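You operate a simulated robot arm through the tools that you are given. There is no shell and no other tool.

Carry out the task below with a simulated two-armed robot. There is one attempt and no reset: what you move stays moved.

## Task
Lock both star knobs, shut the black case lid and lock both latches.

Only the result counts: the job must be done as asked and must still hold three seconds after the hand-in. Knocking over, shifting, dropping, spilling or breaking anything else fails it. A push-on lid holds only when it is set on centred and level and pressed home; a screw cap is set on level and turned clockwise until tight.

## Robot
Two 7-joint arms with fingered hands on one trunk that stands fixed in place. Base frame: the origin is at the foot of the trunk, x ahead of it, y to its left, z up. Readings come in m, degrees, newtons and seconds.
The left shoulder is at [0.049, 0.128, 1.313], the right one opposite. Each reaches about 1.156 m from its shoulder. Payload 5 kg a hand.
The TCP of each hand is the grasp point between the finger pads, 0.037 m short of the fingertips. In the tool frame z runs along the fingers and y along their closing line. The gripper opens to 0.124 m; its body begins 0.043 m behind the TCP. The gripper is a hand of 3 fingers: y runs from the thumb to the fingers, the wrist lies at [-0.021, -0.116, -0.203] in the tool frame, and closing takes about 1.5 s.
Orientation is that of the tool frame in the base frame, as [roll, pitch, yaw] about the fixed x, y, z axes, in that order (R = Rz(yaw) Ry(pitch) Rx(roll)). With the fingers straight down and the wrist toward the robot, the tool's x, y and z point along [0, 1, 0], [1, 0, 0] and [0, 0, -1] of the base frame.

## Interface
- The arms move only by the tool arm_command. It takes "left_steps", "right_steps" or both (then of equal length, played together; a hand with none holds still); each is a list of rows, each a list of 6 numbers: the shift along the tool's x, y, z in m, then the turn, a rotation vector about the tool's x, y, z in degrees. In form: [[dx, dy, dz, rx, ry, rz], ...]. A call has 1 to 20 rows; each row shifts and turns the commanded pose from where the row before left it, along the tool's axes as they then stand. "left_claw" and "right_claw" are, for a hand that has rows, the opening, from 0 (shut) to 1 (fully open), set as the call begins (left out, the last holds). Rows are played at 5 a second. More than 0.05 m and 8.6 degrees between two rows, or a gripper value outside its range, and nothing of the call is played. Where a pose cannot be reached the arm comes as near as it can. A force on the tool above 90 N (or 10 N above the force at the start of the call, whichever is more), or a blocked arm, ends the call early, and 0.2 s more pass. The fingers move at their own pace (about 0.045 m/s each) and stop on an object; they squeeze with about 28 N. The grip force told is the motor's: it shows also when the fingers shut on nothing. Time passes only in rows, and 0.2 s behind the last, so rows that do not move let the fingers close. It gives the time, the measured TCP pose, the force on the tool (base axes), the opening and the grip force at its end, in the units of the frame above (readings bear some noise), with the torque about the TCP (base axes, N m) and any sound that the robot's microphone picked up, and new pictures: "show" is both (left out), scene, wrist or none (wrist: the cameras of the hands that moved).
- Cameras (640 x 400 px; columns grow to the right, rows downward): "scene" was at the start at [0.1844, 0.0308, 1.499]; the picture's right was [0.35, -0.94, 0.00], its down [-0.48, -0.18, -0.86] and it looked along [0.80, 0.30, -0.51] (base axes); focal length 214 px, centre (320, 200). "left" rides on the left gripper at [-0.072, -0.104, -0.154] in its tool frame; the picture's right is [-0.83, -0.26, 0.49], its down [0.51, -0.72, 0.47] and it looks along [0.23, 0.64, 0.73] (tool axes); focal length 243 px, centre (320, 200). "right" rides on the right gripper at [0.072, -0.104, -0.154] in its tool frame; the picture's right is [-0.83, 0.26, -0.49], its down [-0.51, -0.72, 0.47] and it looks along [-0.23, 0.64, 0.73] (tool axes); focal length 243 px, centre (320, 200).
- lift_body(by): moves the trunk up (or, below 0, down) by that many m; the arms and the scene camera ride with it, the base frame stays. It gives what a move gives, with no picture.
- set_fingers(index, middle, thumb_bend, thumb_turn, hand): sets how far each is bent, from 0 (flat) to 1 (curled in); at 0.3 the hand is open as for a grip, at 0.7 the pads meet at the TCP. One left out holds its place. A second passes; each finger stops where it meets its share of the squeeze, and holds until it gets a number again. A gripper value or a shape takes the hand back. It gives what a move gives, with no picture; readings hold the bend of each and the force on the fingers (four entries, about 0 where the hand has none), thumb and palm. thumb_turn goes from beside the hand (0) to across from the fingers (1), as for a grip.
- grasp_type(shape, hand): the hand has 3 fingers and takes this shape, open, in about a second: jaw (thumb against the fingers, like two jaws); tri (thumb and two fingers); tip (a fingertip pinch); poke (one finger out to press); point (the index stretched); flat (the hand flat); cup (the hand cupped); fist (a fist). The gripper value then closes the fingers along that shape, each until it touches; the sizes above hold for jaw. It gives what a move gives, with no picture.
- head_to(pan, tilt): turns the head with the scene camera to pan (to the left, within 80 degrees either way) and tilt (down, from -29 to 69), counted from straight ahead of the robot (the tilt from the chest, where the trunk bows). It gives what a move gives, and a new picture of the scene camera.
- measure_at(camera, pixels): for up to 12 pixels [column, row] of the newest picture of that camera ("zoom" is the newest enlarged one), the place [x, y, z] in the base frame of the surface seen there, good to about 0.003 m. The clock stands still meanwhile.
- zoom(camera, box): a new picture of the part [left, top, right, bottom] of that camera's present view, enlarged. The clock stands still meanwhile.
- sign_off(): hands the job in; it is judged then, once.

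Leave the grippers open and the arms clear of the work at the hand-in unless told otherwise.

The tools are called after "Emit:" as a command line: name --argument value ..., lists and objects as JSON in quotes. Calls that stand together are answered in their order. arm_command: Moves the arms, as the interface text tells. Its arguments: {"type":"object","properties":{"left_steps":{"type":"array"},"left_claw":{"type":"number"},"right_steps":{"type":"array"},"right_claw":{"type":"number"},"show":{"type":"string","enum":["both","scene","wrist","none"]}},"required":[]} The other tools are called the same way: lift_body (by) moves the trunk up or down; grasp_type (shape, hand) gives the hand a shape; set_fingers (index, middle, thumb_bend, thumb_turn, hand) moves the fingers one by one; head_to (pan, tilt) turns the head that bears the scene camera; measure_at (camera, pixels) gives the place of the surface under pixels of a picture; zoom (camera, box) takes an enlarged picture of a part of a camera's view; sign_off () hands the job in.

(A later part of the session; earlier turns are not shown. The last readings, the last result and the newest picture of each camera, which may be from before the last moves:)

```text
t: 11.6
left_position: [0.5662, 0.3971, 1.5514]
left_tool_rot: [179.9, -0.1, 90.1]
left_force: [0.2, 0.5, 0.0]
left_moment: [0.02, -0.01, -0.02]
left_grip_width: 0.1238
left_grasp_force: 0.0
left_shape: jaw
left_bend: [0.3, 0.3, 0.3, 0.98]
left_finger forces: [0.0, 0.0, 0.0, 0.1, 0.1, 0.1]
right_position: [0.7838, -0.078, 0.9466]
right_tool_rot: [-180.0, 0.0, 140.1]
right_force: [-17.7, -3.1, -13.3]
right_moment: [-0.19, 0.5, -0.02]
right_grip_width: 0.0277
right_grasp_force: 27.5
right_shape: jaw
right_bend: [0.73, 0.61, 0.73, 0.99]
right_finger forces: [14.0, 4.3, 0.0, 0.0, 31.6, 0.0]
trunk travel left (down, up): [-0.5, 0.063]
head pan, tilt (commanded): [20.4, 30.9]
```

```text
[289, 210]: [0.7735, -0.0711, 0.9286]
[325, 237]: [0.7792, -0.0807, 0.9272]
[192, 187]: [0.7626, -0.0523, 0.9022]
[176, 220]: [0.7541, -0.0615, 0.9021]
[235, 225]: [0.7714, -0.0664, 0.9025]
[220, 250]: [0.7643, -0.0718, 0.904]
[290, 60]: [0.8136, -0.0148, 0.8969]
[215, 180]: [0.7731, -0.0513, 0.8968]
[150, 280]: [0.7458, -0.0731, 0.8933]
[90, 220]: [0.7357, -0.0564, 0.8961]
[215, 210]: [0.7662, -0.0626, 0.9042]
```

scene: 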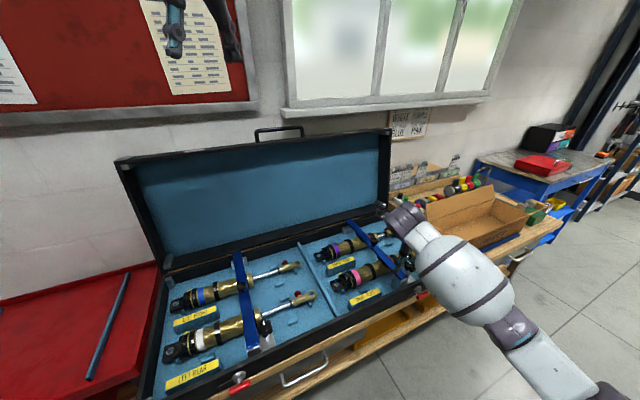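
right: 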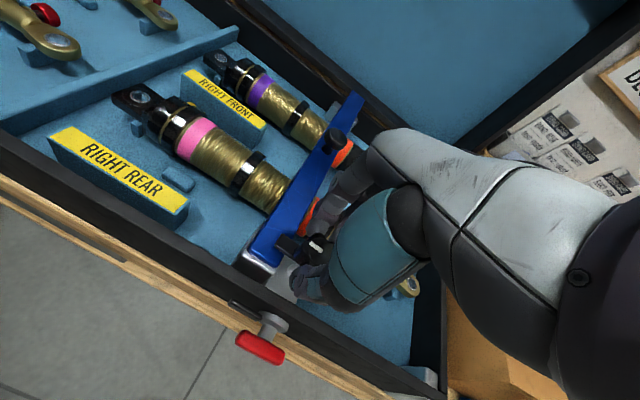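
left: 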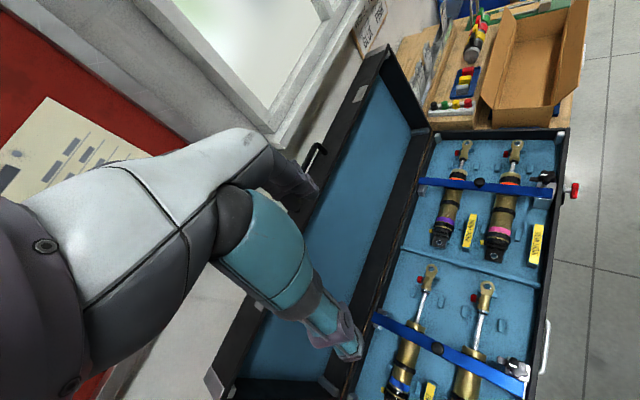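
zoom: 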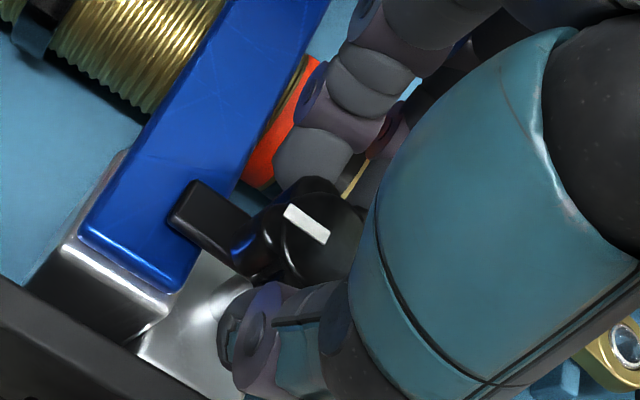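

The dog direction reads about 135° (i.e. roughly 90° turned, ±5°); comparing pictures, the knob lagged the hand by some degrees early on. I'll go 5° more and check for a stop.

Emit:
arm_command --right_steps '[[0, 0, 0, 0, 0, -2.5], [0, 0, 0, 0, 0, -2.5], [0, 0, 0, 0, 0, 0]]' --show "wrist"

Emit:
zoom --camera "right" --box '[260, 180, 380, 300]'

```text
t: 12.4
left_position: [0.5664, 0.3966, 1.5515]
left_tool_rot: [179.9, 0.0, 90.0]
left_force: [0.0, 0.4, -0.3]
left_moment: [0.04, -0.03, -0.01]
left_grip_width: 0.1234
left_grasp_force: 0.1
left_shape: jaw
left_bend: [0.3, 0.3, 0.3, 0.98]
left_finger forces: [0.1, 0.1, 0.1, 0.0, 0.0, 0.0]
right_position: [0.7829, -0.0784, 0.9465]
right_tool_rot: [-180.0, 0.0, 145.1]
right_force: [-18.0, -5.2, -10.2]
right_moment: [-0.23, 0.5, -0.15]
right_grip_width: 0.0277
right_grasp_force: 28.0
right_shape: jaw
right_bend: [0.73, 0.61, 0.73, 0.99]
right_finger forces: [13.6, 4.2, 0.1, 0.0, 31.2, 0.0]
trunk travel left (down, up): [-0.5, 0.063]
head pan, tilt (commanded): [20.4, 30.9]
```

right: 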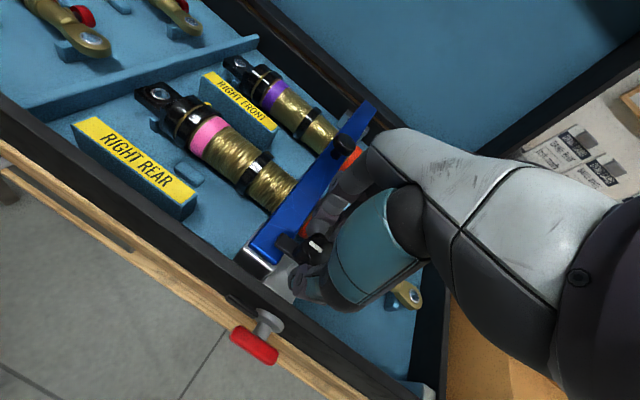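

```text
3.33 times, centred on (320, 240) of right
```

zoom: 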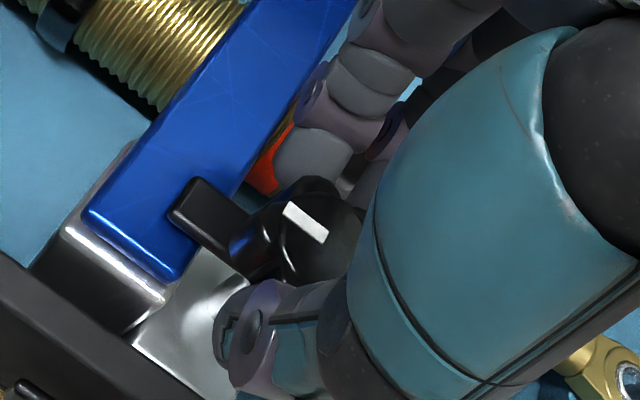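

The torque about vertical rises (−0.15 N m) and the mark slipped slightly relative to the hand — possibly at the stop. One more 5° to confirm.

Emit:
arm_command --right_steps '[[0, 0, 0, 0, 0, -2.5], [0, 0, 0, 0, 0, -2.5], [0, 0, 0, 0, 0, 0]]' --show "wrist"

Emit:
zoom --camera "right" --box '[260, 180, 380, 300]'

```text
t: 13.2
left_position: [0.5664, 0.3961, 1.5515]
left_tool_rot: [180.0, 0.0, 90.0]
left_force: [0.5, 0.5, -0.2]
left_moment: [0.02, -0.01, -0.02]
left_grip_width: 0.1237
left_grasp_force: 0.2
left_shape: jaw
left_bend: [0.3, 0.3, 0.3, 0.98]
left_finger forces: [0.0, 0.1, 0.0, 0.1, 0.0, 0.0]
right_position: [0.7827, -0.078, 0.9481]
right_tool_rot: [-179.9, 0.0, 150.0]
right_force: [-15.7, -5.7, -10.9]
right_moment: [-0.24, 0.4, -0.17]
right_grip_width: 0.0279
right_grasp_force: 28.1
right_shape: jaw
right_bend: [0.73, 0.61, 0.73, 0.98]
right_finger forces: [12.5, 3.5, 0.1, 0.0, 30.6, 0.0]
trunk travel left (down, up): [-0.5, 0.063]
head pan, tilt (commanded): [20.4, 30.9]
```

right: 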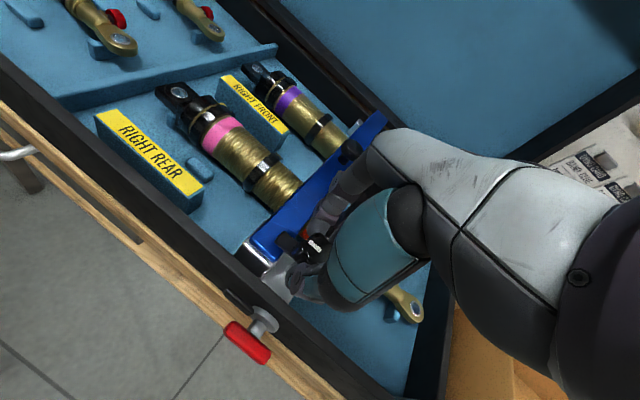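

```text
3.33 times, centred on (320, 240) of right
```

zoom: 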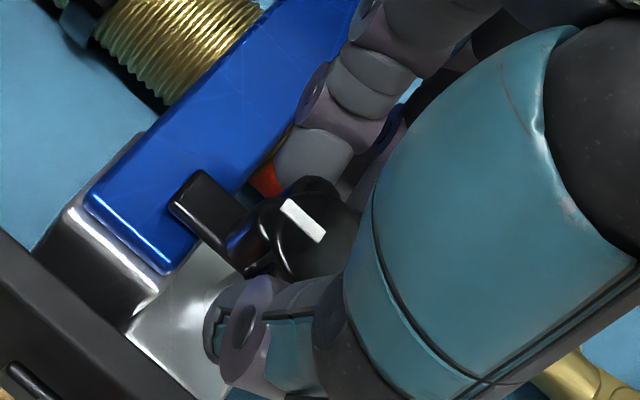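

The knob now stays while the hand slips: that is the stop. I open the hand and lift clear by 0.15 m.

Emit:
arm_command --right_steps '[[0, 0, 0, 0, 0, 0], [0, 0, 0, 0, 0, 0], [0, 0, 0, 0, 0, 0], [0, 0, 0, 0, 0, 0], [0, 0, 0, 0, 0, 0], [0, 0, 0, 0, 0, 0], [0, 0, -0.01, 0, 0, 0], [0, 0, -0.03, 0, 0, 0], [0, 0, -0.04, 0, 0, 0], [0, 0, -0.05, 0, 0, 0], [0, 0, -0.04, 0, 0, 0]]' --right_claw 1

Emit:
zoom --camera "right" --box '[220, 220, 320, 320]'

```text
t: 15.6
left_position: [0.5671, 0.3981, 1.5513]
left_tool_rot: [-180.0, 0.0, 90.0]
left_force: [-0.2, 0.1, -0.4]
left_moment: [-0.03, -0.04, 0.02]
left_grip_width: 0.1237
left_grasp_force: 0.1
left_shape: jaw
left_bend: [0.3, 0.3, 0.3, 0.98]
left_finger forces: [0.0, 0.0, 0.0, 0.0, 0.1, 0.0]
right_position: [0.783, -0.0769, 1.1153]
right_tool_rot: [-179.9, -0.1, 150.0]
right_force: [-0.3, -0.8, 0.3]
right_moment: [0.0, -0.04, 0.0]
right_grip_width: 0.1238
right_grasp_force: 0.1
right_shape: jaw
right_bend: [0.3, 0.3, 0.3, 0.98]
right_finger forces: [0.0, 0.1, 0.1, 0.1, 0.0, 0.1]
trunk travel left (down, up): [-0.5, 0.063]
head pan, tilt (commanded): [20.4, 30.9]
```

scene: 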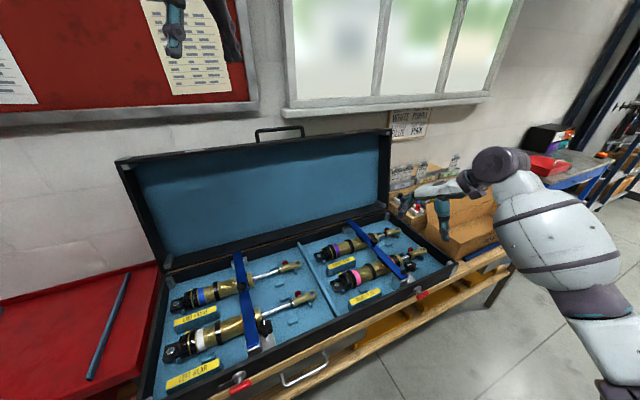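
right: 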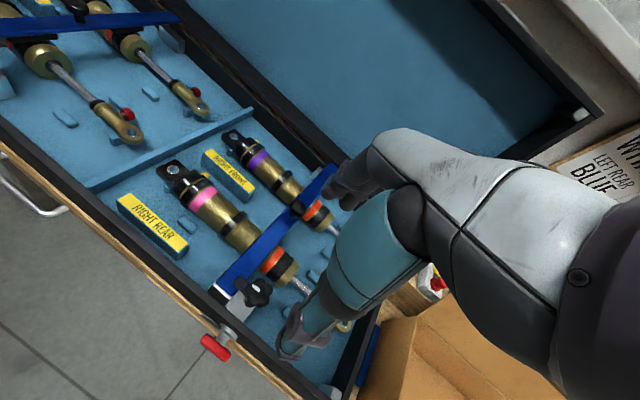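

```text
4.00 times, centred on (270, 270) of right
```

zoom: 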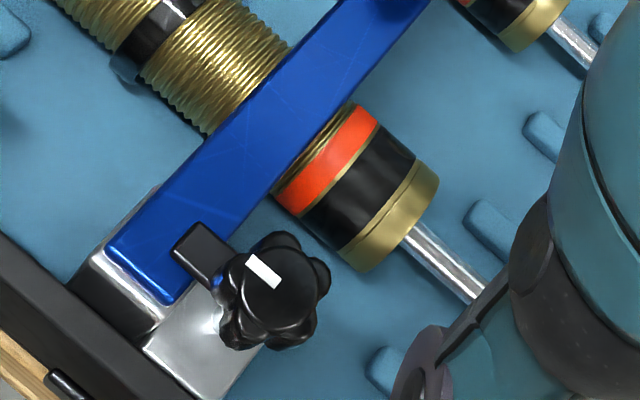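

The right dog now lies squarely across the bar: right knob locked. Next the left hand goes above the left knob (0.425,0.274), to z≈1.10.

Emit:
arm_command --left_steps '[[-0.0124, -0.0141, 0.045, 0, 0, 0], [-0.0124, -0.0141, 0.045, 0, 0, 0], [-0.0124, -0.0141, 0.045, 0, 0, 0], [-0.0124, -0.0141, 0.045, 0, 0, 0], [-0.0124, -0.0141, 0.045, 0, 0, 0], [-0.0124, -0.0141, 0.045, 0, 0, 0], [-0.0124, -0.0141, 0.045, 0, 0, 0], [-0.0124, -0.0141, 0.045, 0, 0, 0], [-0.0124, -0.0141, 0.045, 0, 0, 0], [-0.0124, -0.0141, 0.045, 0, 0, 0]]'

```text
t: 17.8
left_position: [0.504, 0.3003, 1.1127]
left_tool_rot: [-179.9, 0.1, 90.0]
left_force: [-0.5, 0.1, -0.8]
left_moment: [0.02, 0.04, -0.01]
left_grip_width: 0.1238
left_grasp_force: 0.0
left_shape: jaw
left_bend: [0.3, 0.3, 0.3, 0.98]
left_finger forces: [0.0, 0.1, 0.0, 0.0, 0.0, 0.0]
left hand out of reach, approached as far as the arm can: row 7, 8, 9, 10
right_position: [0.7851, -0.0774, 1.1131]
right_tool_rot: [-179.8, -0.2, 150.0]
right_force: [-0.1, 0.2, -0.4]
right_moment: [0.01, -0.02, 0.03]
right_grip_width: 0.1235
right_grasp_force: 0.0
right_shape: jaw
right_bend: [0.3, 0.3, 0.3, 0.98]
right_finger forces: [0.1, 0.1, 0.1, 0.0, 0.0, 0.1]
trunk travel left (down, up): [-0.5, 0.063]
head pan, tilt (commanded): [20.4, 30.9]
```

scene: 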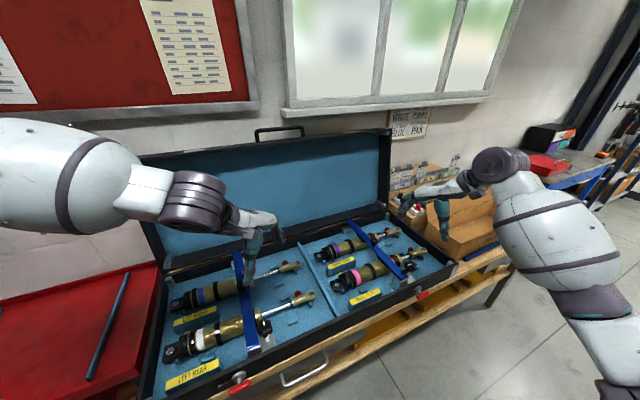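
left: 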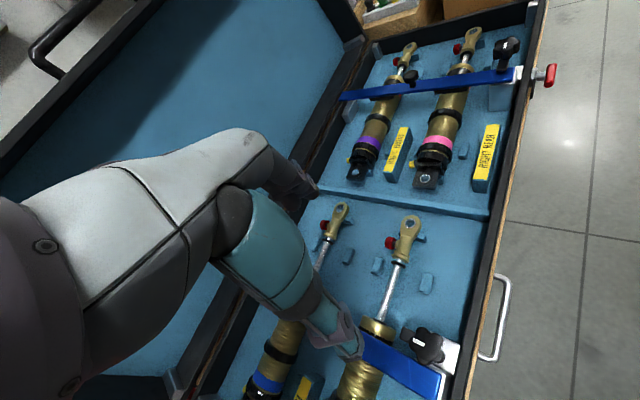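

The left hand stops at (0.504,0.300) — too close to its own shoulder for this wrist direction. The right arm reaches the left knob more comfortably, so I'll send the left arm back up to where it started first.

Emit:
arm_command --left_steps '[[0.0124, 0.0141, -0.045, 0, 0, 0], [0.0124, 0.0141, -0.045, 0, 0, 0], [0.0124, 0.0141, -0.045, 0, 0, 0], [0.0124, 0.0141, -0.045, 0, 0, 0], [0.0124, 0.0141, -0.045, 0, 0, 0], [0.0124, 0.0141, -0.045, 0, 0, 0], [0.0124, 0.0141, -0.045, 0, 0, 0], [0.0124, 0.0141, -0.045, 0, 0, 0], [0.0124, 0.0141, -0.045, 0, 0, 0], [0.0124, 0.0141, -0.045, 0, 0, 0]]' --show "scene"

```text
t: 20.0
left_position: [0.6474, 0.4204, 1.5665]
left_tool_rot: [-179.8, -0.1, 89.9]
left_force: [-0.4, 0.4, -0.1]
left_moment: [0.04, 0.0, -0.02]
left_grip_width: 0.1238
left_grasp_force: 0.1
left_shape: jaw
left_bend: [0.3, 0.3, 0.3, 0.98]
left_finger forces: [0.1, 0.1, 0.0, 0.1, 0.1, 0.0]
right_position: [0.7842, -0.079, 1.1143]
right_tool_rot: [180.0, 0.0, 150.0]
right_force: [-0.1, -0.5, 0.0]
right_moment: [0.02, 0.02, 0.02]
right_grip_width: 0.1239
right_grasp_force: 0.0
right_shape: jaw
right_bend: [0.3, 0.3, 0.3, 0.98]
right_finger forces: [0.0, 0.0, 0.0, 0.0, 0.0, 0.0]
trunk travel left (down, up): [-0.5, 0.063]
head pan, tilt (commanded): [20.4, 30.9]
```

scene: 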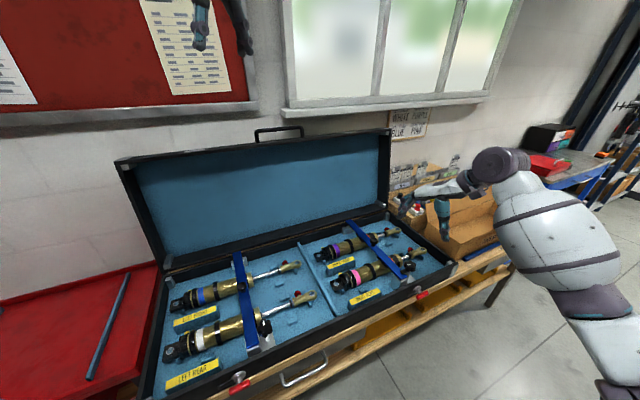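

The left arm is back up. Now I turn the right hand back to yaw 45° and begin moving it along the case toward the left knob at height 1.11.

Emit:
arm_command --right_steps '[[0, 0, 0, 0, 0, 7.5], [0, 0, 0, 0, 0, 7.5], [0, 0, 0, 0, 0, 7.5], [0, 0, 0, 0, 0, 7.5], [0, 0, 0, 0, 0, 7.5], [0, 0, 0, 0, 0, 7.5], [0, 0, 0, 0, 0, 7.5], [0, 0, 0, 0, 0, 7.5], [0, 0, 0, 0, 0, 7.5], [0, 0, 0, 0, 0, 7.5], [0, 0, 0, 0, 0, 7.5], [0, 0, 0, 0, 0, 7.5], [0, 0, 0, 0, 0, 7.5], [0, 0, 0, 0, 0, 7.5], [0, -0.045, 0, 0, 0, 0], [0, -0.045, 0, 0, 0, 0], [0, -0.045, 0, 0, 0, 0], [0, -0.045, 0, 0, 0, 0], [0, -0.045, 0, 0, 0, 0]]' --right_claw 1

```text
t: 24.0
left_position: [0.6449, 0.4242, 1.5666]
left_tool_rot: [179.9, 0.1, 89.9]
left_force: [-0.2, 1.2, -0.3]
left_moment: [-0.03, 0.02, -0.01]
left_grip_width: 0.1241
left_grasp_force: 0.1
left_shape: jaw
left_bend: [0.3, 0.3, 0.3, 0.98]
left_finger forces: [0.0, 0.0, 0.1, 0.0, 0.0, 0.0]
right_position: [0.625, 0.0831, 1.1146]
right_tool_rot: [180.0, 0.1, 44.9]
right_force: [0.0, 0.2, -0.2]
right_moment: [0.0, -0.03, 0.03]
right_grip_width: 0.1236
right_grasp_force: 0.0
right_shape: jaw
right_bend: [0.3, 0.3, 0.3, 0.97]
right_finger forces: [0.0, 0.0, 0.0, 0.0, 0.1, 0.0]
trunk travel left (down, up): [-0.5, 0.063]
head pan, tilt (commanded): [20.4, 30.9]
```

scene: 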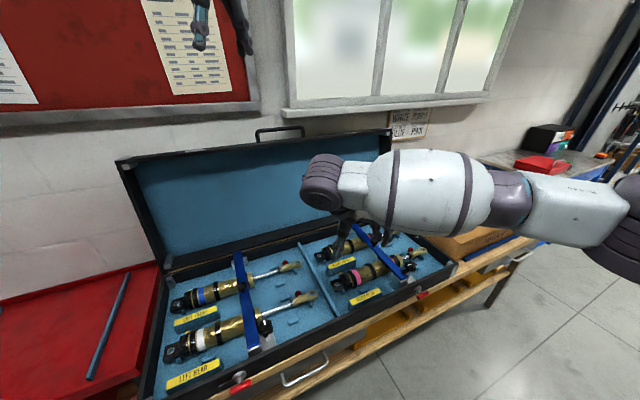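
right: 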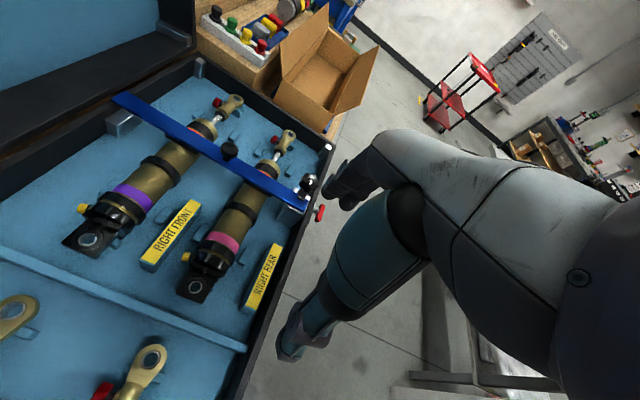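

At (0.625,0.083) with yaw 45°. I continue to above the left knob.

Emit:
arm_command --right_steps '[[-0.001, -0.046, 0, 0, 0, 0], [-0.001, -0.046, 0, 0, 0, 0], [-0.001, -0.046, 0, 0, 0, 0], [-0.001, -0.046, 0, 0, 0, 0], [-0.001, -0.046, 0, 0, 0, 0], [-0.001, -0.046, 0, 0, 0, 0]]'

```text
t: 25.4
left_position: [0.6469, 0.4238, 1.5665]
left_tool_rot: [180.0, 0.0, 90.0]
left_force: [0.0, 0.0, -0.2]
left_moment: [-0.04, -0.03, -0.02]
left_grip_width: 0.1238
left_grasp_force: 0.1
left_shape: jaw
left_bend: [0.3, 0.3, 0.3, 0.98]
left_finger forces: [0.0, 0.0, 0.0, 0.0, 0.1, 0.0]
right_position: [0.4273, 0.2746, 1.1146]
right_tool_rot: [179.9, -0.1, 45.0]
right_force: [-0.4, 0.8, -0.5]
right_moment: [-0.05, -0.02, 0.04]
right_grip_width: 0.1239
right_grasp_force: 0.0
right_shape: jaw
right_bend: [0.3, 0.3, 0.3, 0.97]
right_finger forces: [0.1, 0.1, 0.0, 0.0, 0.0, 0.0]
trunk travel left (down, up): [-0.5, 0.063]
head pan, tilt (commanded): [20.4, 30.9]
```

scene: 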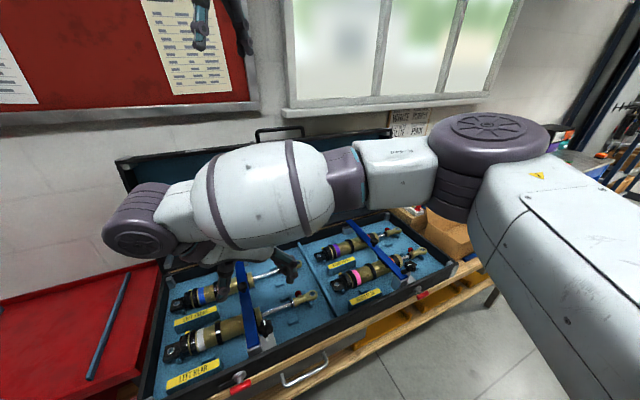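
right: 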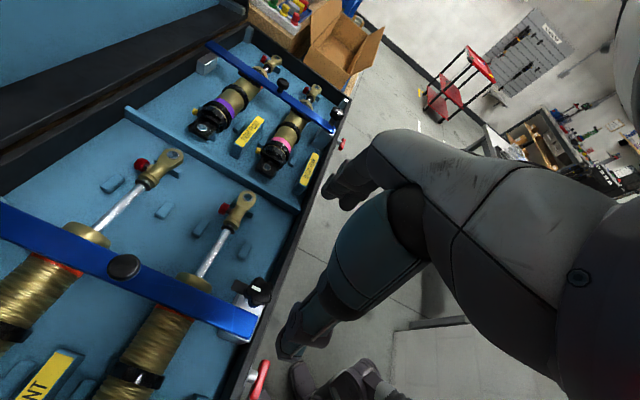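

The right hand is above the left knob, which shows near (258,290) in its wrist view. I zoom there to measure its centre.

Emit:
zoom --camera "right" --box '[220, 265, 284, 315]'

```text
8.00 times, centred on (252, 290) of right
```

zoom: 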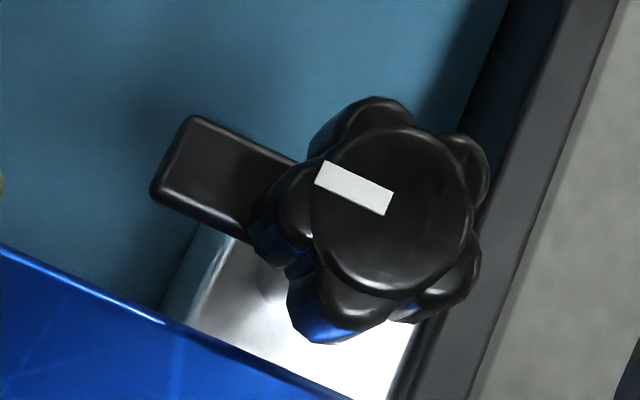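

Emit:
measure_at --camera "zoom" --pixels '[[392, 208], [320, 170], [465, 215], [392, 135], [392, 285], [320, 210], [195, 125], [165, 195], [400, 105], [340, 330], [475, 280], [475, 160]]'

```text
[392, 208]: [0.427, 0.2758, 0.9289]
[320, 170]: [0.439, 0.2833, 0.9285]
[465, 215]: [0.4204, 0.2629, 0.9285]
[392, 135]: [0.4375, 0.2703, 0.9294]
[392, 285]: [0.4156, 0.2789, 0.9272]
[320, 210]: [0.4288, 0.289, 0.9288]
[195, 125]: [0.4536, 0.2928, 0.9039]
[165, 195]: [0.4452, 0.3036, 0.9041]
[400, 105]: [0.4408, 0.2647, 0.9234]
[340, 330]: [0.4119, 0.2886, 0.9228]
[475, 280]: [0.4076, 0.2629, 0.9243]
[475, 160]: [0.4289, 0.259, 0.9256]
```

Left knob centre (0.4256,0.275). I lower the open hand to z≈0.946 there, with a tiny correction.

Emit:
arm_command --right_steps '[[-0.0008, -0.0015, 0.042, 0, 0, 0], [0, 0, 0.042, 0, 0, 0], [0, 0, 0.042, 0, 0, 0], [0, 0, 0.028, 0, 0, 0], [0, 0, 0.0145, 0, 0, 0], [0, 0, 0, 0, 0, 0]]' --right_claw 1

Emit:
zoom --camera "right" --box '[220, 180, 420, 380]'

```text
t: 26.8
left_position: [0.6468, 0.4215, 1.567]
left_tool_rot: [179.9, 0.0, 90.0]
left_force: [-0.2, -0.2, 0.8]
left_moment: [0.0, 0.0, 0.01]
left_grip_width: 0.1237
left_grasp_force: 0.1
left_shape: jaw
left_bend: [0.3, 0.3, 0.3, 0.98]
left_finger forces: [0.0, 0.0, 0.0, 0.1, 0.1, 0.0]
right_position: [0.4249, 0.2716, 0.9473]
right_tool_rot: [-180.0, 0.0, 45.1]
right_force: [0.0, -0.1, 0.6]
right_moment: [0.03, 0.0, 0.0]
right_grip_width: 0.1241
right_grasp_force: 0.0
right_shape: jaw
right_bend: [0.3, 0.3, 0.3, 0.97]
right_finger forces: [0.0, 0.1, 0.0, 0.0, 0.1, 0.0]
trunk travel left (down, up): [-0.5, 0.063]
head pan, tilt (commanded): [20.4, 30.9]
```

scene: 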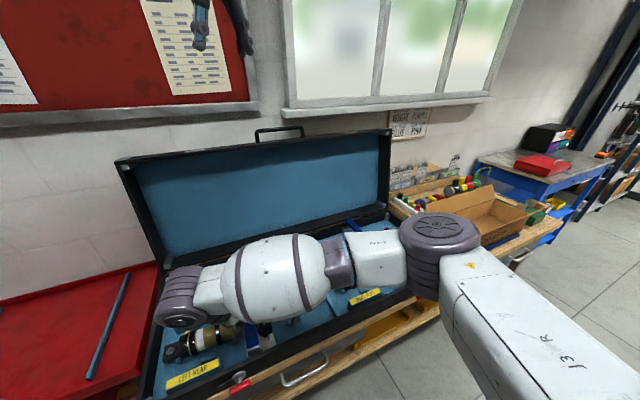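
right: 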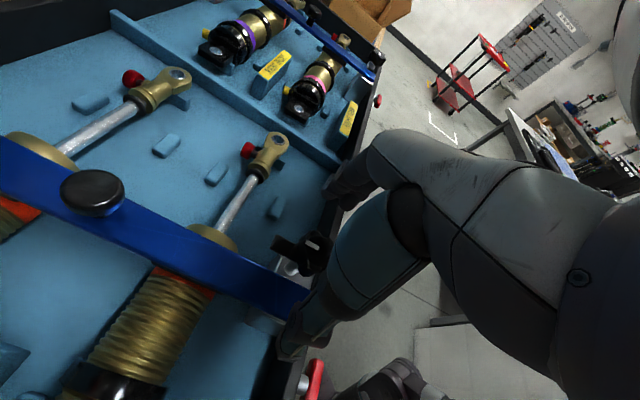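

```text
2.00 times, centred on (320, 280) of right
```

zoom: 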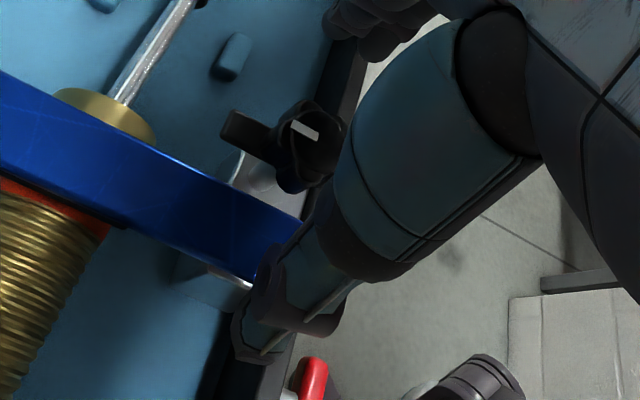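

The knob sits about 3 mm along +x and −1.5 mm in y from the TCP. I correct that and close the fingers.

Emit:
arm_command --right_steps '[[0.003, -0.0015, 0, 0, 0, 0], [0, 0, 0, 0, 0, 0]]' --right_claw 1 --show "none"

Emit:
arm_command --right_steps '[[0, 0, 0, 0, 0, 0], [0, 0, 0, 0, 0, 0], [0, 0, 0, 0, 0, 0], [0, 0, 0, 0, 0, 0], [0, 0, 0, 0, 0, 0], [0, 0, 0, 0, 0, 0], [0, 0, 0, 0, 0, 0], [0, 0, 0, 0, 0, 0]]' --right_claw 0 --show "wrist"

Emit:
zoom --camera "right" --box '[260, 180, 380, 300]'

```text
t: 27.4
left_position: [0.6474, 0.4201, 1.5677]
left_tool_rot: [180.0, -0.1, 89.9]
left_force: [0.6, 0.0, 0.3]
left_moment: [0.01, 0.0, 0.02]
left_grip_width: 0.1236
left_grasp_force: 0.1
left_shape: jaw
left_bend: [0.3, 0.3, 0.3, 0.98]
left_finger forces: [0.0, 0.0, 0.0, 0.1, 0.0, 0.0]
right_position: [0.4256, 0.2769, 0.9479]
right_tool_rot: [-180.0, 0.0, 45.0]
right_force: [0.6, 0.3, -0.7]
right_moment: [-0.03, -0.01, -0.04]
right_grip_width: 0.1241
right_grasp_force: 0.0
right_shape: jaw
right_bend: [0.3, 0.3, 0.3, 0.97]
right_finger forces: [0.0, 0.0, 0.1, 0.0, 0.0, 0.0]
trunk travel left (down, up): [-0.5, 0.063]
head pan, tilt (commanded): [20.4, 30.9]
```

```text
t: 29.2
left_position: [0.6476, 0.4232, 1.5676]
left_tool_rot: [179.9, 0.0, 90.1]
left_force: [-0.7, 0.0, 0.0]
left_moment: [0.0, -0.04, -0.01]
left_grip_width: 0.1238
left_grasp_force: 0.0
left_shape: jaw
left_bend: [0.3, 0.3, 0.3, 0.98]
left_finger forces: [0.0, 0.1, 0.0, 0.1, 0.0, 0.0]
right_position: [0.4255, 0.2771, 0.9471]
right_tool_rot: [-179.9, 0.1, 45.0]
right_force: [-0.5, 0.7, -1.7]
right_moment: [-0.04, 0.03, -0.04]
right_grip_width: 0.0292
right_grasp_force: 27.9
right_shape: jaw
right_bend: [0.73, 0.58, 0.74, 1.0]
right_finger forces: [15.8, 7.5, 0.1, 0.0, 24.3, 0.0]
trunk travel left (down, up): [-0.5, 0.063]
head pan, tilt (commanded): [20.4, 30.9]
```

right: 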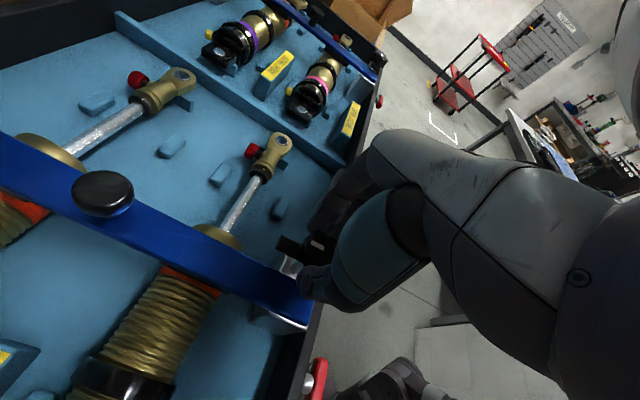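

```text
3.33 times, centred on (320, 240) of right
```

zoom: 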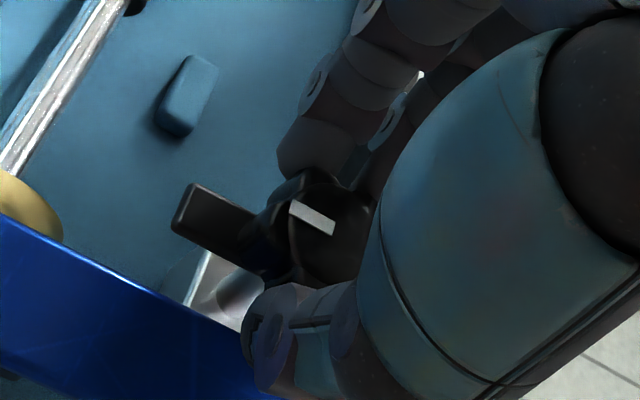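

The knob is gripped (15.8/7.5 N fingers, 24.3 N thumb). I turn it counter-clockwise 75° now.

Emit:
arm_command --right_steps '[[0, 0, 0, 0, 0, -7.5], [0, 0, 0, 0, 0, -7.5], [0, 0, 0, 0, 0, -7.5], [0, 0, 0, 0, 0, -7.5], [0, 0, 0, 0, 0, -7.5], [0, 0, 0, 0, 0, -7.5], [0, 0, 0, 0, 0, -7.5], [0, 0, 0, 0, 0, -7.5], [0, 0, 0, 0, 0, -7.5], [0, 0, 0, 0, 0, -7.5]]' --show "both"

Emit:
zoom --camera "right" --box '[260, 180, 380, 300]'

```text
t: 31.4
left_position: [0.6468, 0.4217, 1.5675]
left_tool_rot: [180.0, 0.0, 90.0]
left_force: [-0.4, -0.5, 0.3]
left_moment: [-0.01, -0.01, 0.01]
left_grip_width: 0.1237
left_grasp_force: 0.1
left_shape: jaw
left_bend: [0.3, 0.3, 0.3, 0.98]
left_finger forces: [0.0, 0.1, 0.1, 0.0, 0.0, 0.1]
right_position: [0.4233, 0.2751, 0.9477]
right_tool_rot: [-180.0, 0.0, 120.1]
right_force: [-6.6, 1.3, -6.0]
right_moment: [0.06, 0.19, -0.01]
right_grip_width: 0.0292
right_grasp_force: 28.1
right_shape: jaw
right_bend: [0.73, 0.59, 0.74, 1.0]
right_finger forces: [16.6, 6.7, 0.0, 0.0, 27.6, 0.0]
trunk travel left (down, up): [-0.5, 0.063]
head pan, tilt (commanded): [20.4, 30.9]
```

scene: 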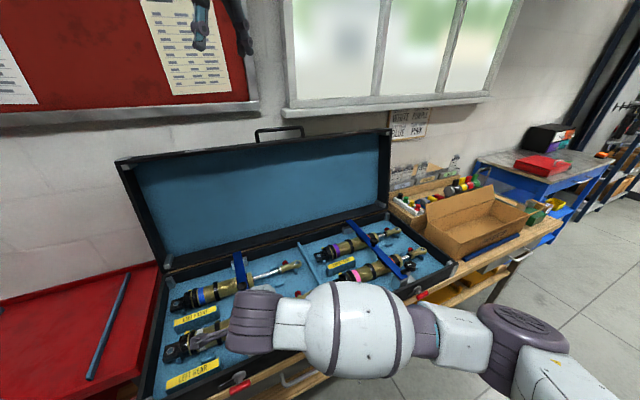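
right: 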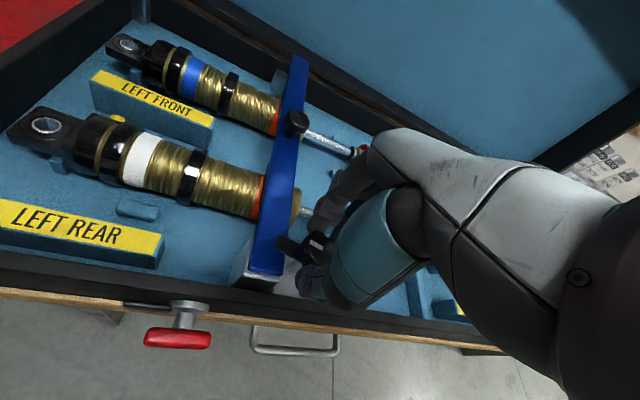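

```text
3.33 times, centred on (320, 240) of right
```

zoom: 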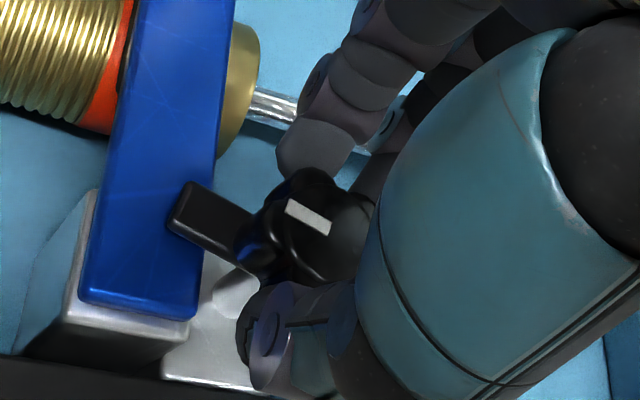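

The dog is swinging onto the left bar. I turn 25° more in smaller steps to reach the stop.

Emit:
arm_command --right_steps '[[0, 0, 0, 0, 0, -5], [0, 0, 0, 0, 0, -5], [0, 0, 0, 0, 0, -5], [0, 0, 0, 0, 0, -2.5], [0, 0, 0, 0, 0, -2.5], [0, 0, 0, 0, 0, -2.5], [0, 0, 0, 0, 0, -2.5], [0, 0, 0, 0, 0, 0]]' --show "wrist"

Emit:
zoom --camera "right" --box '[260, 180, 380, 300]'

```text
t: 33.2
left_position: [0.6481, 0.4218, 1.5669]
left_tool_rot: [-180.0, 0.1, 90.0]
left_force: [-0.2, 0.2, 0.4]
left_moment: [-0.04, -0.01, -0.02]
left_grip_width: 0.1238
left_grasp_force: 0.1
left_shape: jaw
left_bend: [0.3, 0.3, 0.3, 0.98]
left_finger forces: [0.0, 0.0, 0.0, 0.0, 0.0, 0.0]
right_position: [0.4255, 0.2744, 0.9481]
right_tool_rot: [180.0, 0.0, 145.0]
right_force: [0.5, -3.9, -4.2]
right_moment: [-0.12, 0.04, -0.29]
right_grip_width: 0.0281
right_grasp_force: 28.3
right_shape: jaw
right_bend: [0.73, 0.6, 0.74, 0.99]
right_finger forces: [16.0, 10.0, 0.0, 0.1, 26.8, 0.0]
trunk travel left (down, up): [-0.5, 0.063]
head pan, tilt (commanded): [20.4, 30.9]
```

right: 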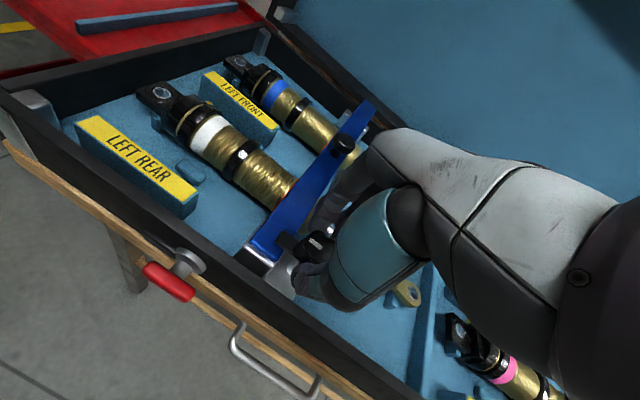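

```text
3.33 times, centred on (320, 240) of right
```

zoom: 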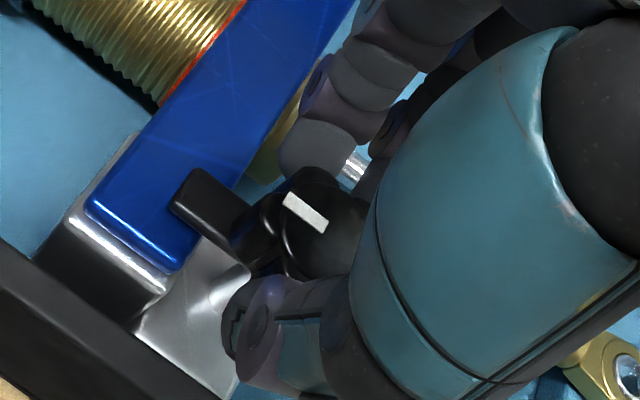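

The torque (−0.29 N m) and the slipped mark show the stop. I add 5° to seat it, then release and lift.

Emit:
arm_command --right_steps '[[0, 0, 0, 0, 0, -2.5], [0, 0, 0, 0, 0, -2.5], [0, 0, 0, 0, 0, 0]]' --show "none"

Emit:
arm_command --right_steps '[[0, 0, 0, 0, 0, 0], [0, 0, 0, 0, 0, 0], [0, 0, 0, 0, 0, 0], [0, 0, 0, 0, 0, 0], [0, 0, 0, 0, 0, 0], [0, 0, 0, 0, 0, 0], [0, 0, -0.01, 0, 0, 0], [0, 0, -0.03, 0, 0, 0], [0, 0, -0.04, 0, 0, 0], [0, 0, -0.05, 0, 0, 0], [0, 0, -0.04, 0, 0, 0]]' --right_claw 1

Emit:
zoom --camera "right" --box '[220, 220, 320, 320]'

```text
t: 34.0
left_position: [0.6493, 0.4203, 1.5685]
left_tool_rot: [-180.0, 0.0, 90.0]
left_force: [-0.9, -0.3, 0.0]
left_moment: [0.03, 0.01, -0.02]
left_grip_width: 0.1237
left_grasp_force: 0.0
left_shape: jaw
left_bend: [0.3, 0.3, 0.3, 0.98]
left_finger forces: [0.0, 0.0, 0.1, 0.0, 0.0, 0.0]
right_position: [0.4255, 0.2748, 0.9481]
right_tool_rot: [179.9, 0.0, 150.0]
right_force: [5.9, -6.7, -2.5]
right_moment: [-0.25, -0.15, -0.45]
right_grip_width: 0.0282
right_grasp_force: 27.3
right_shape: jaw
right_bend: [0.73, 0.61, 0.74, 0.99]
right_finger forces: [15.0, 12.2, 0.0, 0.1, 27.5, 0.1]
trunk travel left (down, up): [-0.5, 0.063]
head pan, tilt (commanded): [20.4, 30.9]
```

```text
t: 36.4
left_position: [0.646, 0.4223, 1.5672]
left_tool_rot: [180.0, 0.0, 90.0]
left_force: [0.1, 0.7, 0.0]
left_moment: [0.01, -0.03, 0.02]
left_grip_width: 0.1241
left_grasp_force: 0.0
left_shape: jaw
left_bend: [0.3, 0.3, 0.3, 0.98]
left_finger forces: [0.0, 0.1, 0.1, 0.0, 0.0, 0.0]
right_position: [0.4204, 0.2757, 1.119]
right_tool_rot: [179.9, 0.1, 150.0]
right_force: [-0.5, 0.4, -0.5]
right_moment: [-0.01, -0.03, -0.02]
right_grip_width: 0.1238
right_grasp_force: 0.1
right_shape: jaw
right_bend: [0.3, 0.3, 0.3, 0.98]
right_finger forces: [0.1, 0.0, 0.1, 0.0, 0.0, 0.0]
trunk travel left (down, up): [-0.5, 0.063]
head pan, tilt (commanded): [20.4, 30.9]
```

scene: 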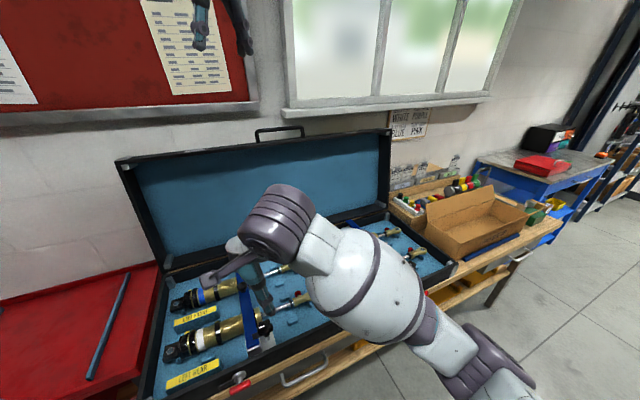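
right: 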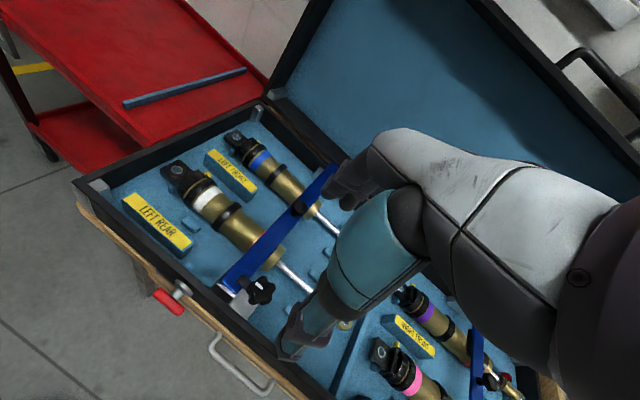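

```text
4.00 times, centred on (270, 270) of right
```

zoom: 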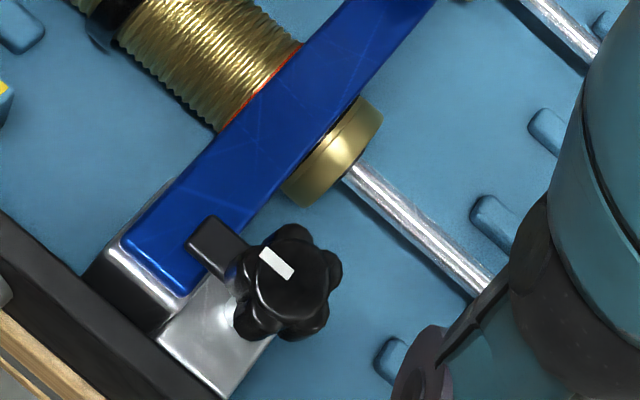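

Both dogs lie across their bars in the same way: both knobs locked. Next the lid: its handle bar is at U-centre ≈(0.916,0.464), z≈1.313, and the hinge is at the back of the case. I'll have the right hand straddle the handle from above-front. First: turn the right hand to yaw 135°, tilt it 40° so the fingers point forward-down, and raise it; meanwhile the left hand moves aside.

Emit:
arm_command --right_steps '[[0, 0, 0, 0, 0, 7.5], [0, 0, 0, 0, 0, 7.5], [0, 0, 0, -8, 0, 0], [0, 0, 0, -8, 0, 0], [0, 0, 0, -8, 0, 0], [0, 0, 0, -8, 0, 0], [0, 0, 0, -8, 0, 0], [0, 0.0311, -0.037, 0, 0, 0], [0, 0.0311, -0.037, 0, 0, 0], [0, 0.0311, -0.037, 0, 0, 0], [0, 0.0311, -0.037, 0, 0, 0], [0, 0.0311, -0.037, 0, 0, 0], [0, 0.0311, -0.037, 0, 0, 0]]' --left_steps '[[0.03, -0.03, 0, 0, 0, 0], [0.03, -0.03, 0, 0, 0, 0], [0.03, -0.03, 0, 0, 0, 0], [0.03, -0.03, 0, 0, 0, 0], [0.03, -0.03, 0, 0, 0, 0], [0, 0, 0, 0, 0, 0], [0, 0, 0, 0, 0, 0], [0, 0, 0, 0, 0, 0], [0, 0, 0, 0, 0, 0], [0, 0, 0, 0, 0, 0], [0, 0, 0, 0, 0, 0], [0, 0, 0, 0, 0, 0], [0, 0, 0, 0, 0, 0]]' --right_claw 1

```text
t: 39.2
left_position: [0.4969, 0.5721, 1.5677]
left_tool_rot: [180.0, 0.0, 90.0]
left_force: [0.4, -0.8, 0.6]
left_moment: [0.03, 0.02, 0.03]
left_grip_width: 0.1239
left_grasp_force: 0.1
left_shape: jaw
left_bend: [0.3, 0.3, 0.3, 0.98]
left_finger forces: [0.1, 0.0, 0.0, 0.0, 0.0, 0.0]
right_position: [0.4226, 0.2762, 1.408]
right_tool_rot: [140.1, -0.1, 135.1]
right_force: [0.1, 0.6, -0.2]
right_moment: [0.02, 0.01, 0.04]
right_grip_width: 0.1238
right_grasp_force: 0.0
right_shape: jaw
right_bend: [0.3, 0.3, 0.3, 0.98]
right_finger forces: [0.0, 0.1, 0.0, 0.0, 0.0, 0.0]
trunk travel left (down, up): [-0.5, 0.063]
head pan, tilt (commanded): [20.4, 30.9]
```

scene: 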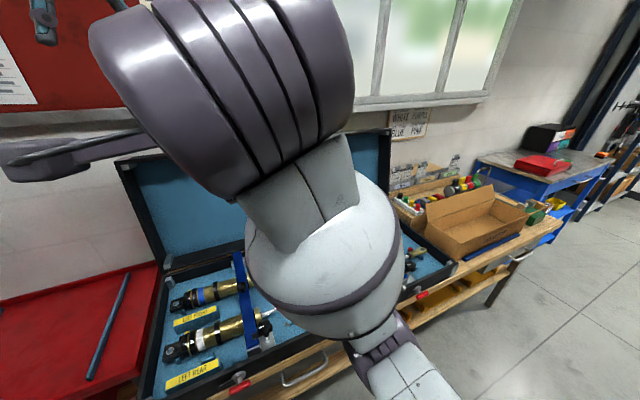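
right: 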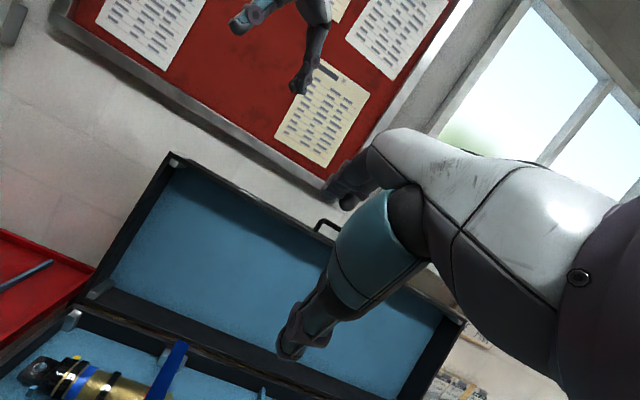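
left: 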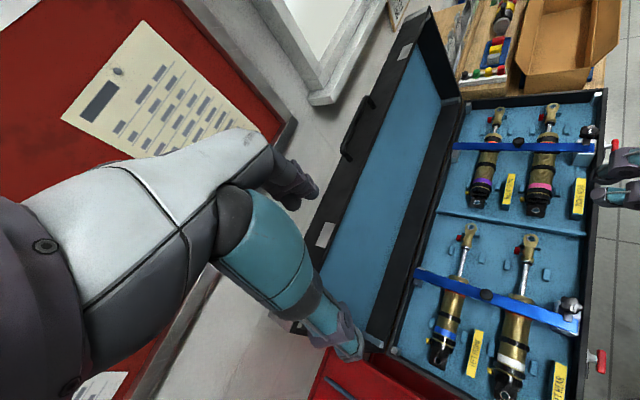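

The right hand is at (0.423,0.276,1.408), tilted 40°. The left wrist camera now sees the handle near (357,128); I'll zoom and measure it.

Emit:
zoom --camera "left" --box '[310, 70, 430, 180]'

```text
3.64 times, centred on (370, 125) of left
```

zoom: 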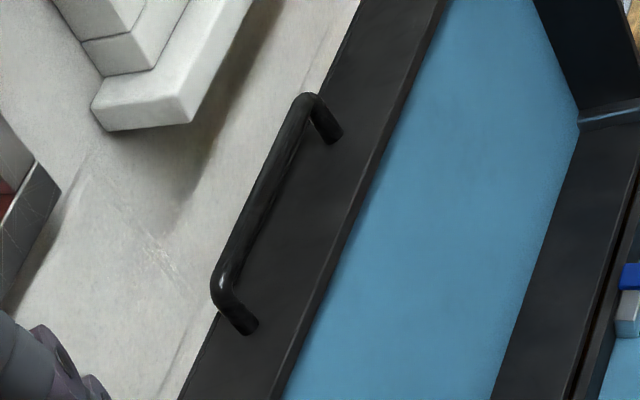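

Emit:
measure_at --camera "zoom" --pixels '[[308, 98], [262, 185], [220, 275], [334, 138], [250, 328], [340, 20], [185, 398], [440, 15], [290, 380], [300, 200], [400, 110], [510, 350]]'

```text
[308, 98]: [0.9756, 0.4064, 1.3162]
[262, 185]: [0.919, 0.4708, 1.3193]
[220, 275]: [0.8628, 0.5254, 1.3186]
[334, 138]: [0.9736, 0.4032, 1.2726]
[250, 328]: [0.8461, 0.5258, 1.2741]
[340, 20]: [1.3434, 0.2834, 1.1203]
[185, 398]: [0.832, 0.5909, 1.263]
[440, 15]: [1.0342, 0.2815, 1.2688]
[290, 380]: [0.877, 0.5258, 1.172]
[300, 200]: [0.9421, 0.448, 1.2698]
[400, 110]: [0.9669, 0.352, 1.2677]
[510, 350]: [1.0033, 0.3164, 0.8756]
```

Handle bar: U 0.235–0.405, B≈0.979, z≈1.312 (about 12 mm thick); lid face depth ≈7.5 cm. I move the right hand to 10 cm before the handle, with the claw half open.

Emit:
arm_command --right_steps '[[-0.02165, 0.03097, 0.02651, 0, 0, 0], [-0.02165, 0.03097, 0.02651, 0, 0, 0], [-0.02165, 0.03097, 0.02651, 0, 0, 0], [-0.02165, 0.03097, 0.02651, 0, 0, 0], [-0.02165, 0.03097, 0.02651, 0, 0, 0], [-0.02165, 0.03097, 0.02651, 0, 0, 0], [-0.02165, 0.03097, 0.02651, 0, 0, 0], [-0.02165, 0.03097, 0.02651, 0, 0, 0], [-0.02165, 0.03097, 0.02651, 0, 0, 0], [-0.02165, 0.03097, 0.02651, 0, 0, 0], [0, 0, 0, 0, 0, 0]]' --right_claw 0.5

Emit:
zoom --camera "right" --box '[220, 120, 420, 320]'

Emit:
zoom --camera "left" --box '[310, 60, 470, 180]'

```text
t: 41.6
left_position: [0.496, 0.5736, 1.5681]
left_tool_rot: [180.0, 0.0, 90.0]
left_force: [0.1, -1.2, 0.0]
left_moment: [-0.01, 0.01, 0.01]
left_grip_width: 0.1239
left_grasp_force: 0.1
left_shape: jaw
left_bend: [0.3, 0.3, 0.3, 0.98]
left_finger forces: [0.0, 0.1, 0.0, 0.1, 0.1, 0.0]
right_position: [0.8647, 0.4103, 1.4037]
right_tool_rot: [140.0, 0.0, 135.0]
right_force: [0.4, -0.1, 0.0]
right_moment: [0.0, -0.02, 0.0]
right_grip_width: 0.0623
right_grasp_force: 0.0
right_shape: jaw
right_bend: [0.74, 0.45, 0.69, 1.0]
right_finger forces: [0.1, 0.1, 0.0, 0.0, 0.0, 0.0]
trunk travel left (down, up): [-0.5, 0.063]
head pan, tilt (commanded): [20.4, 30.9]
```

scene: 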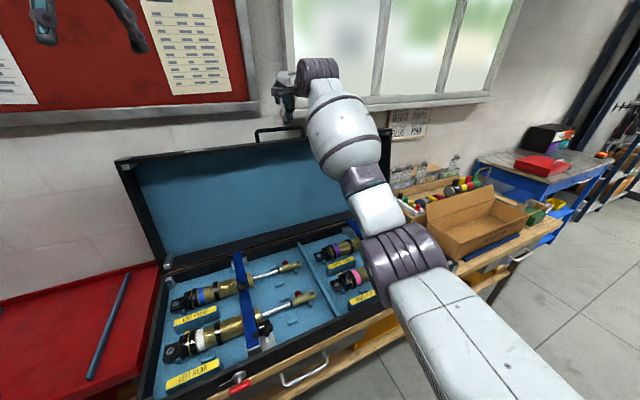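
right: 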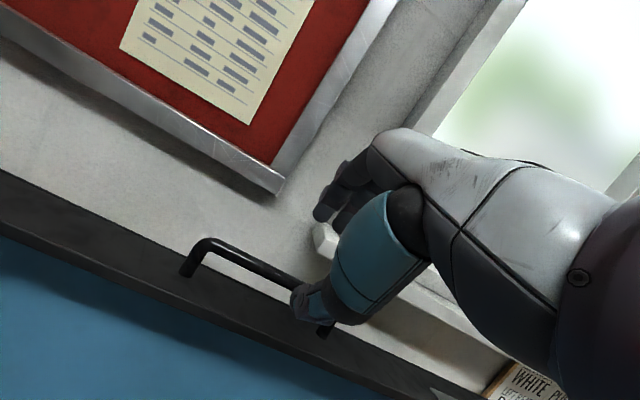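

```text
2.00 times, centred on (320, 220) of right
```

zoom: 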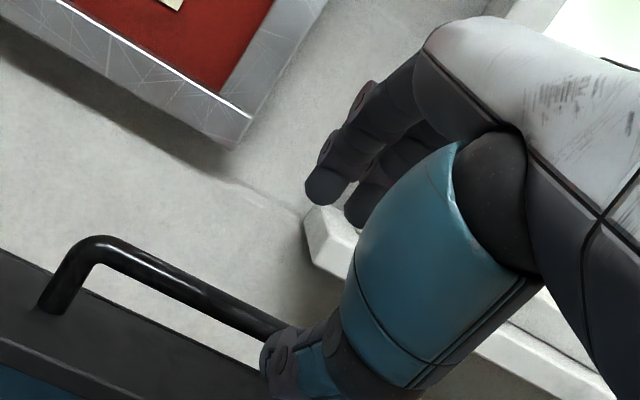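

```text
3.33 times, centred on (390, 120) of left
```

zoom: 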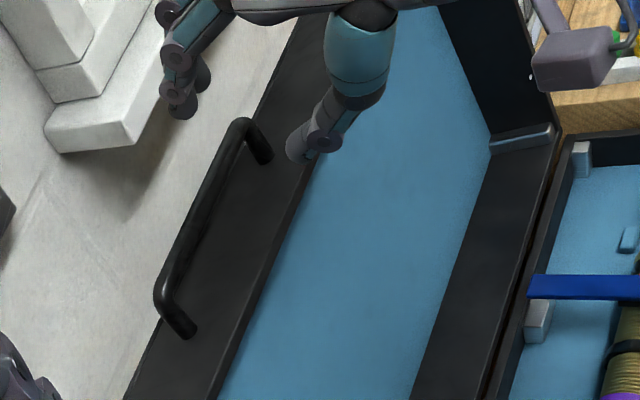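

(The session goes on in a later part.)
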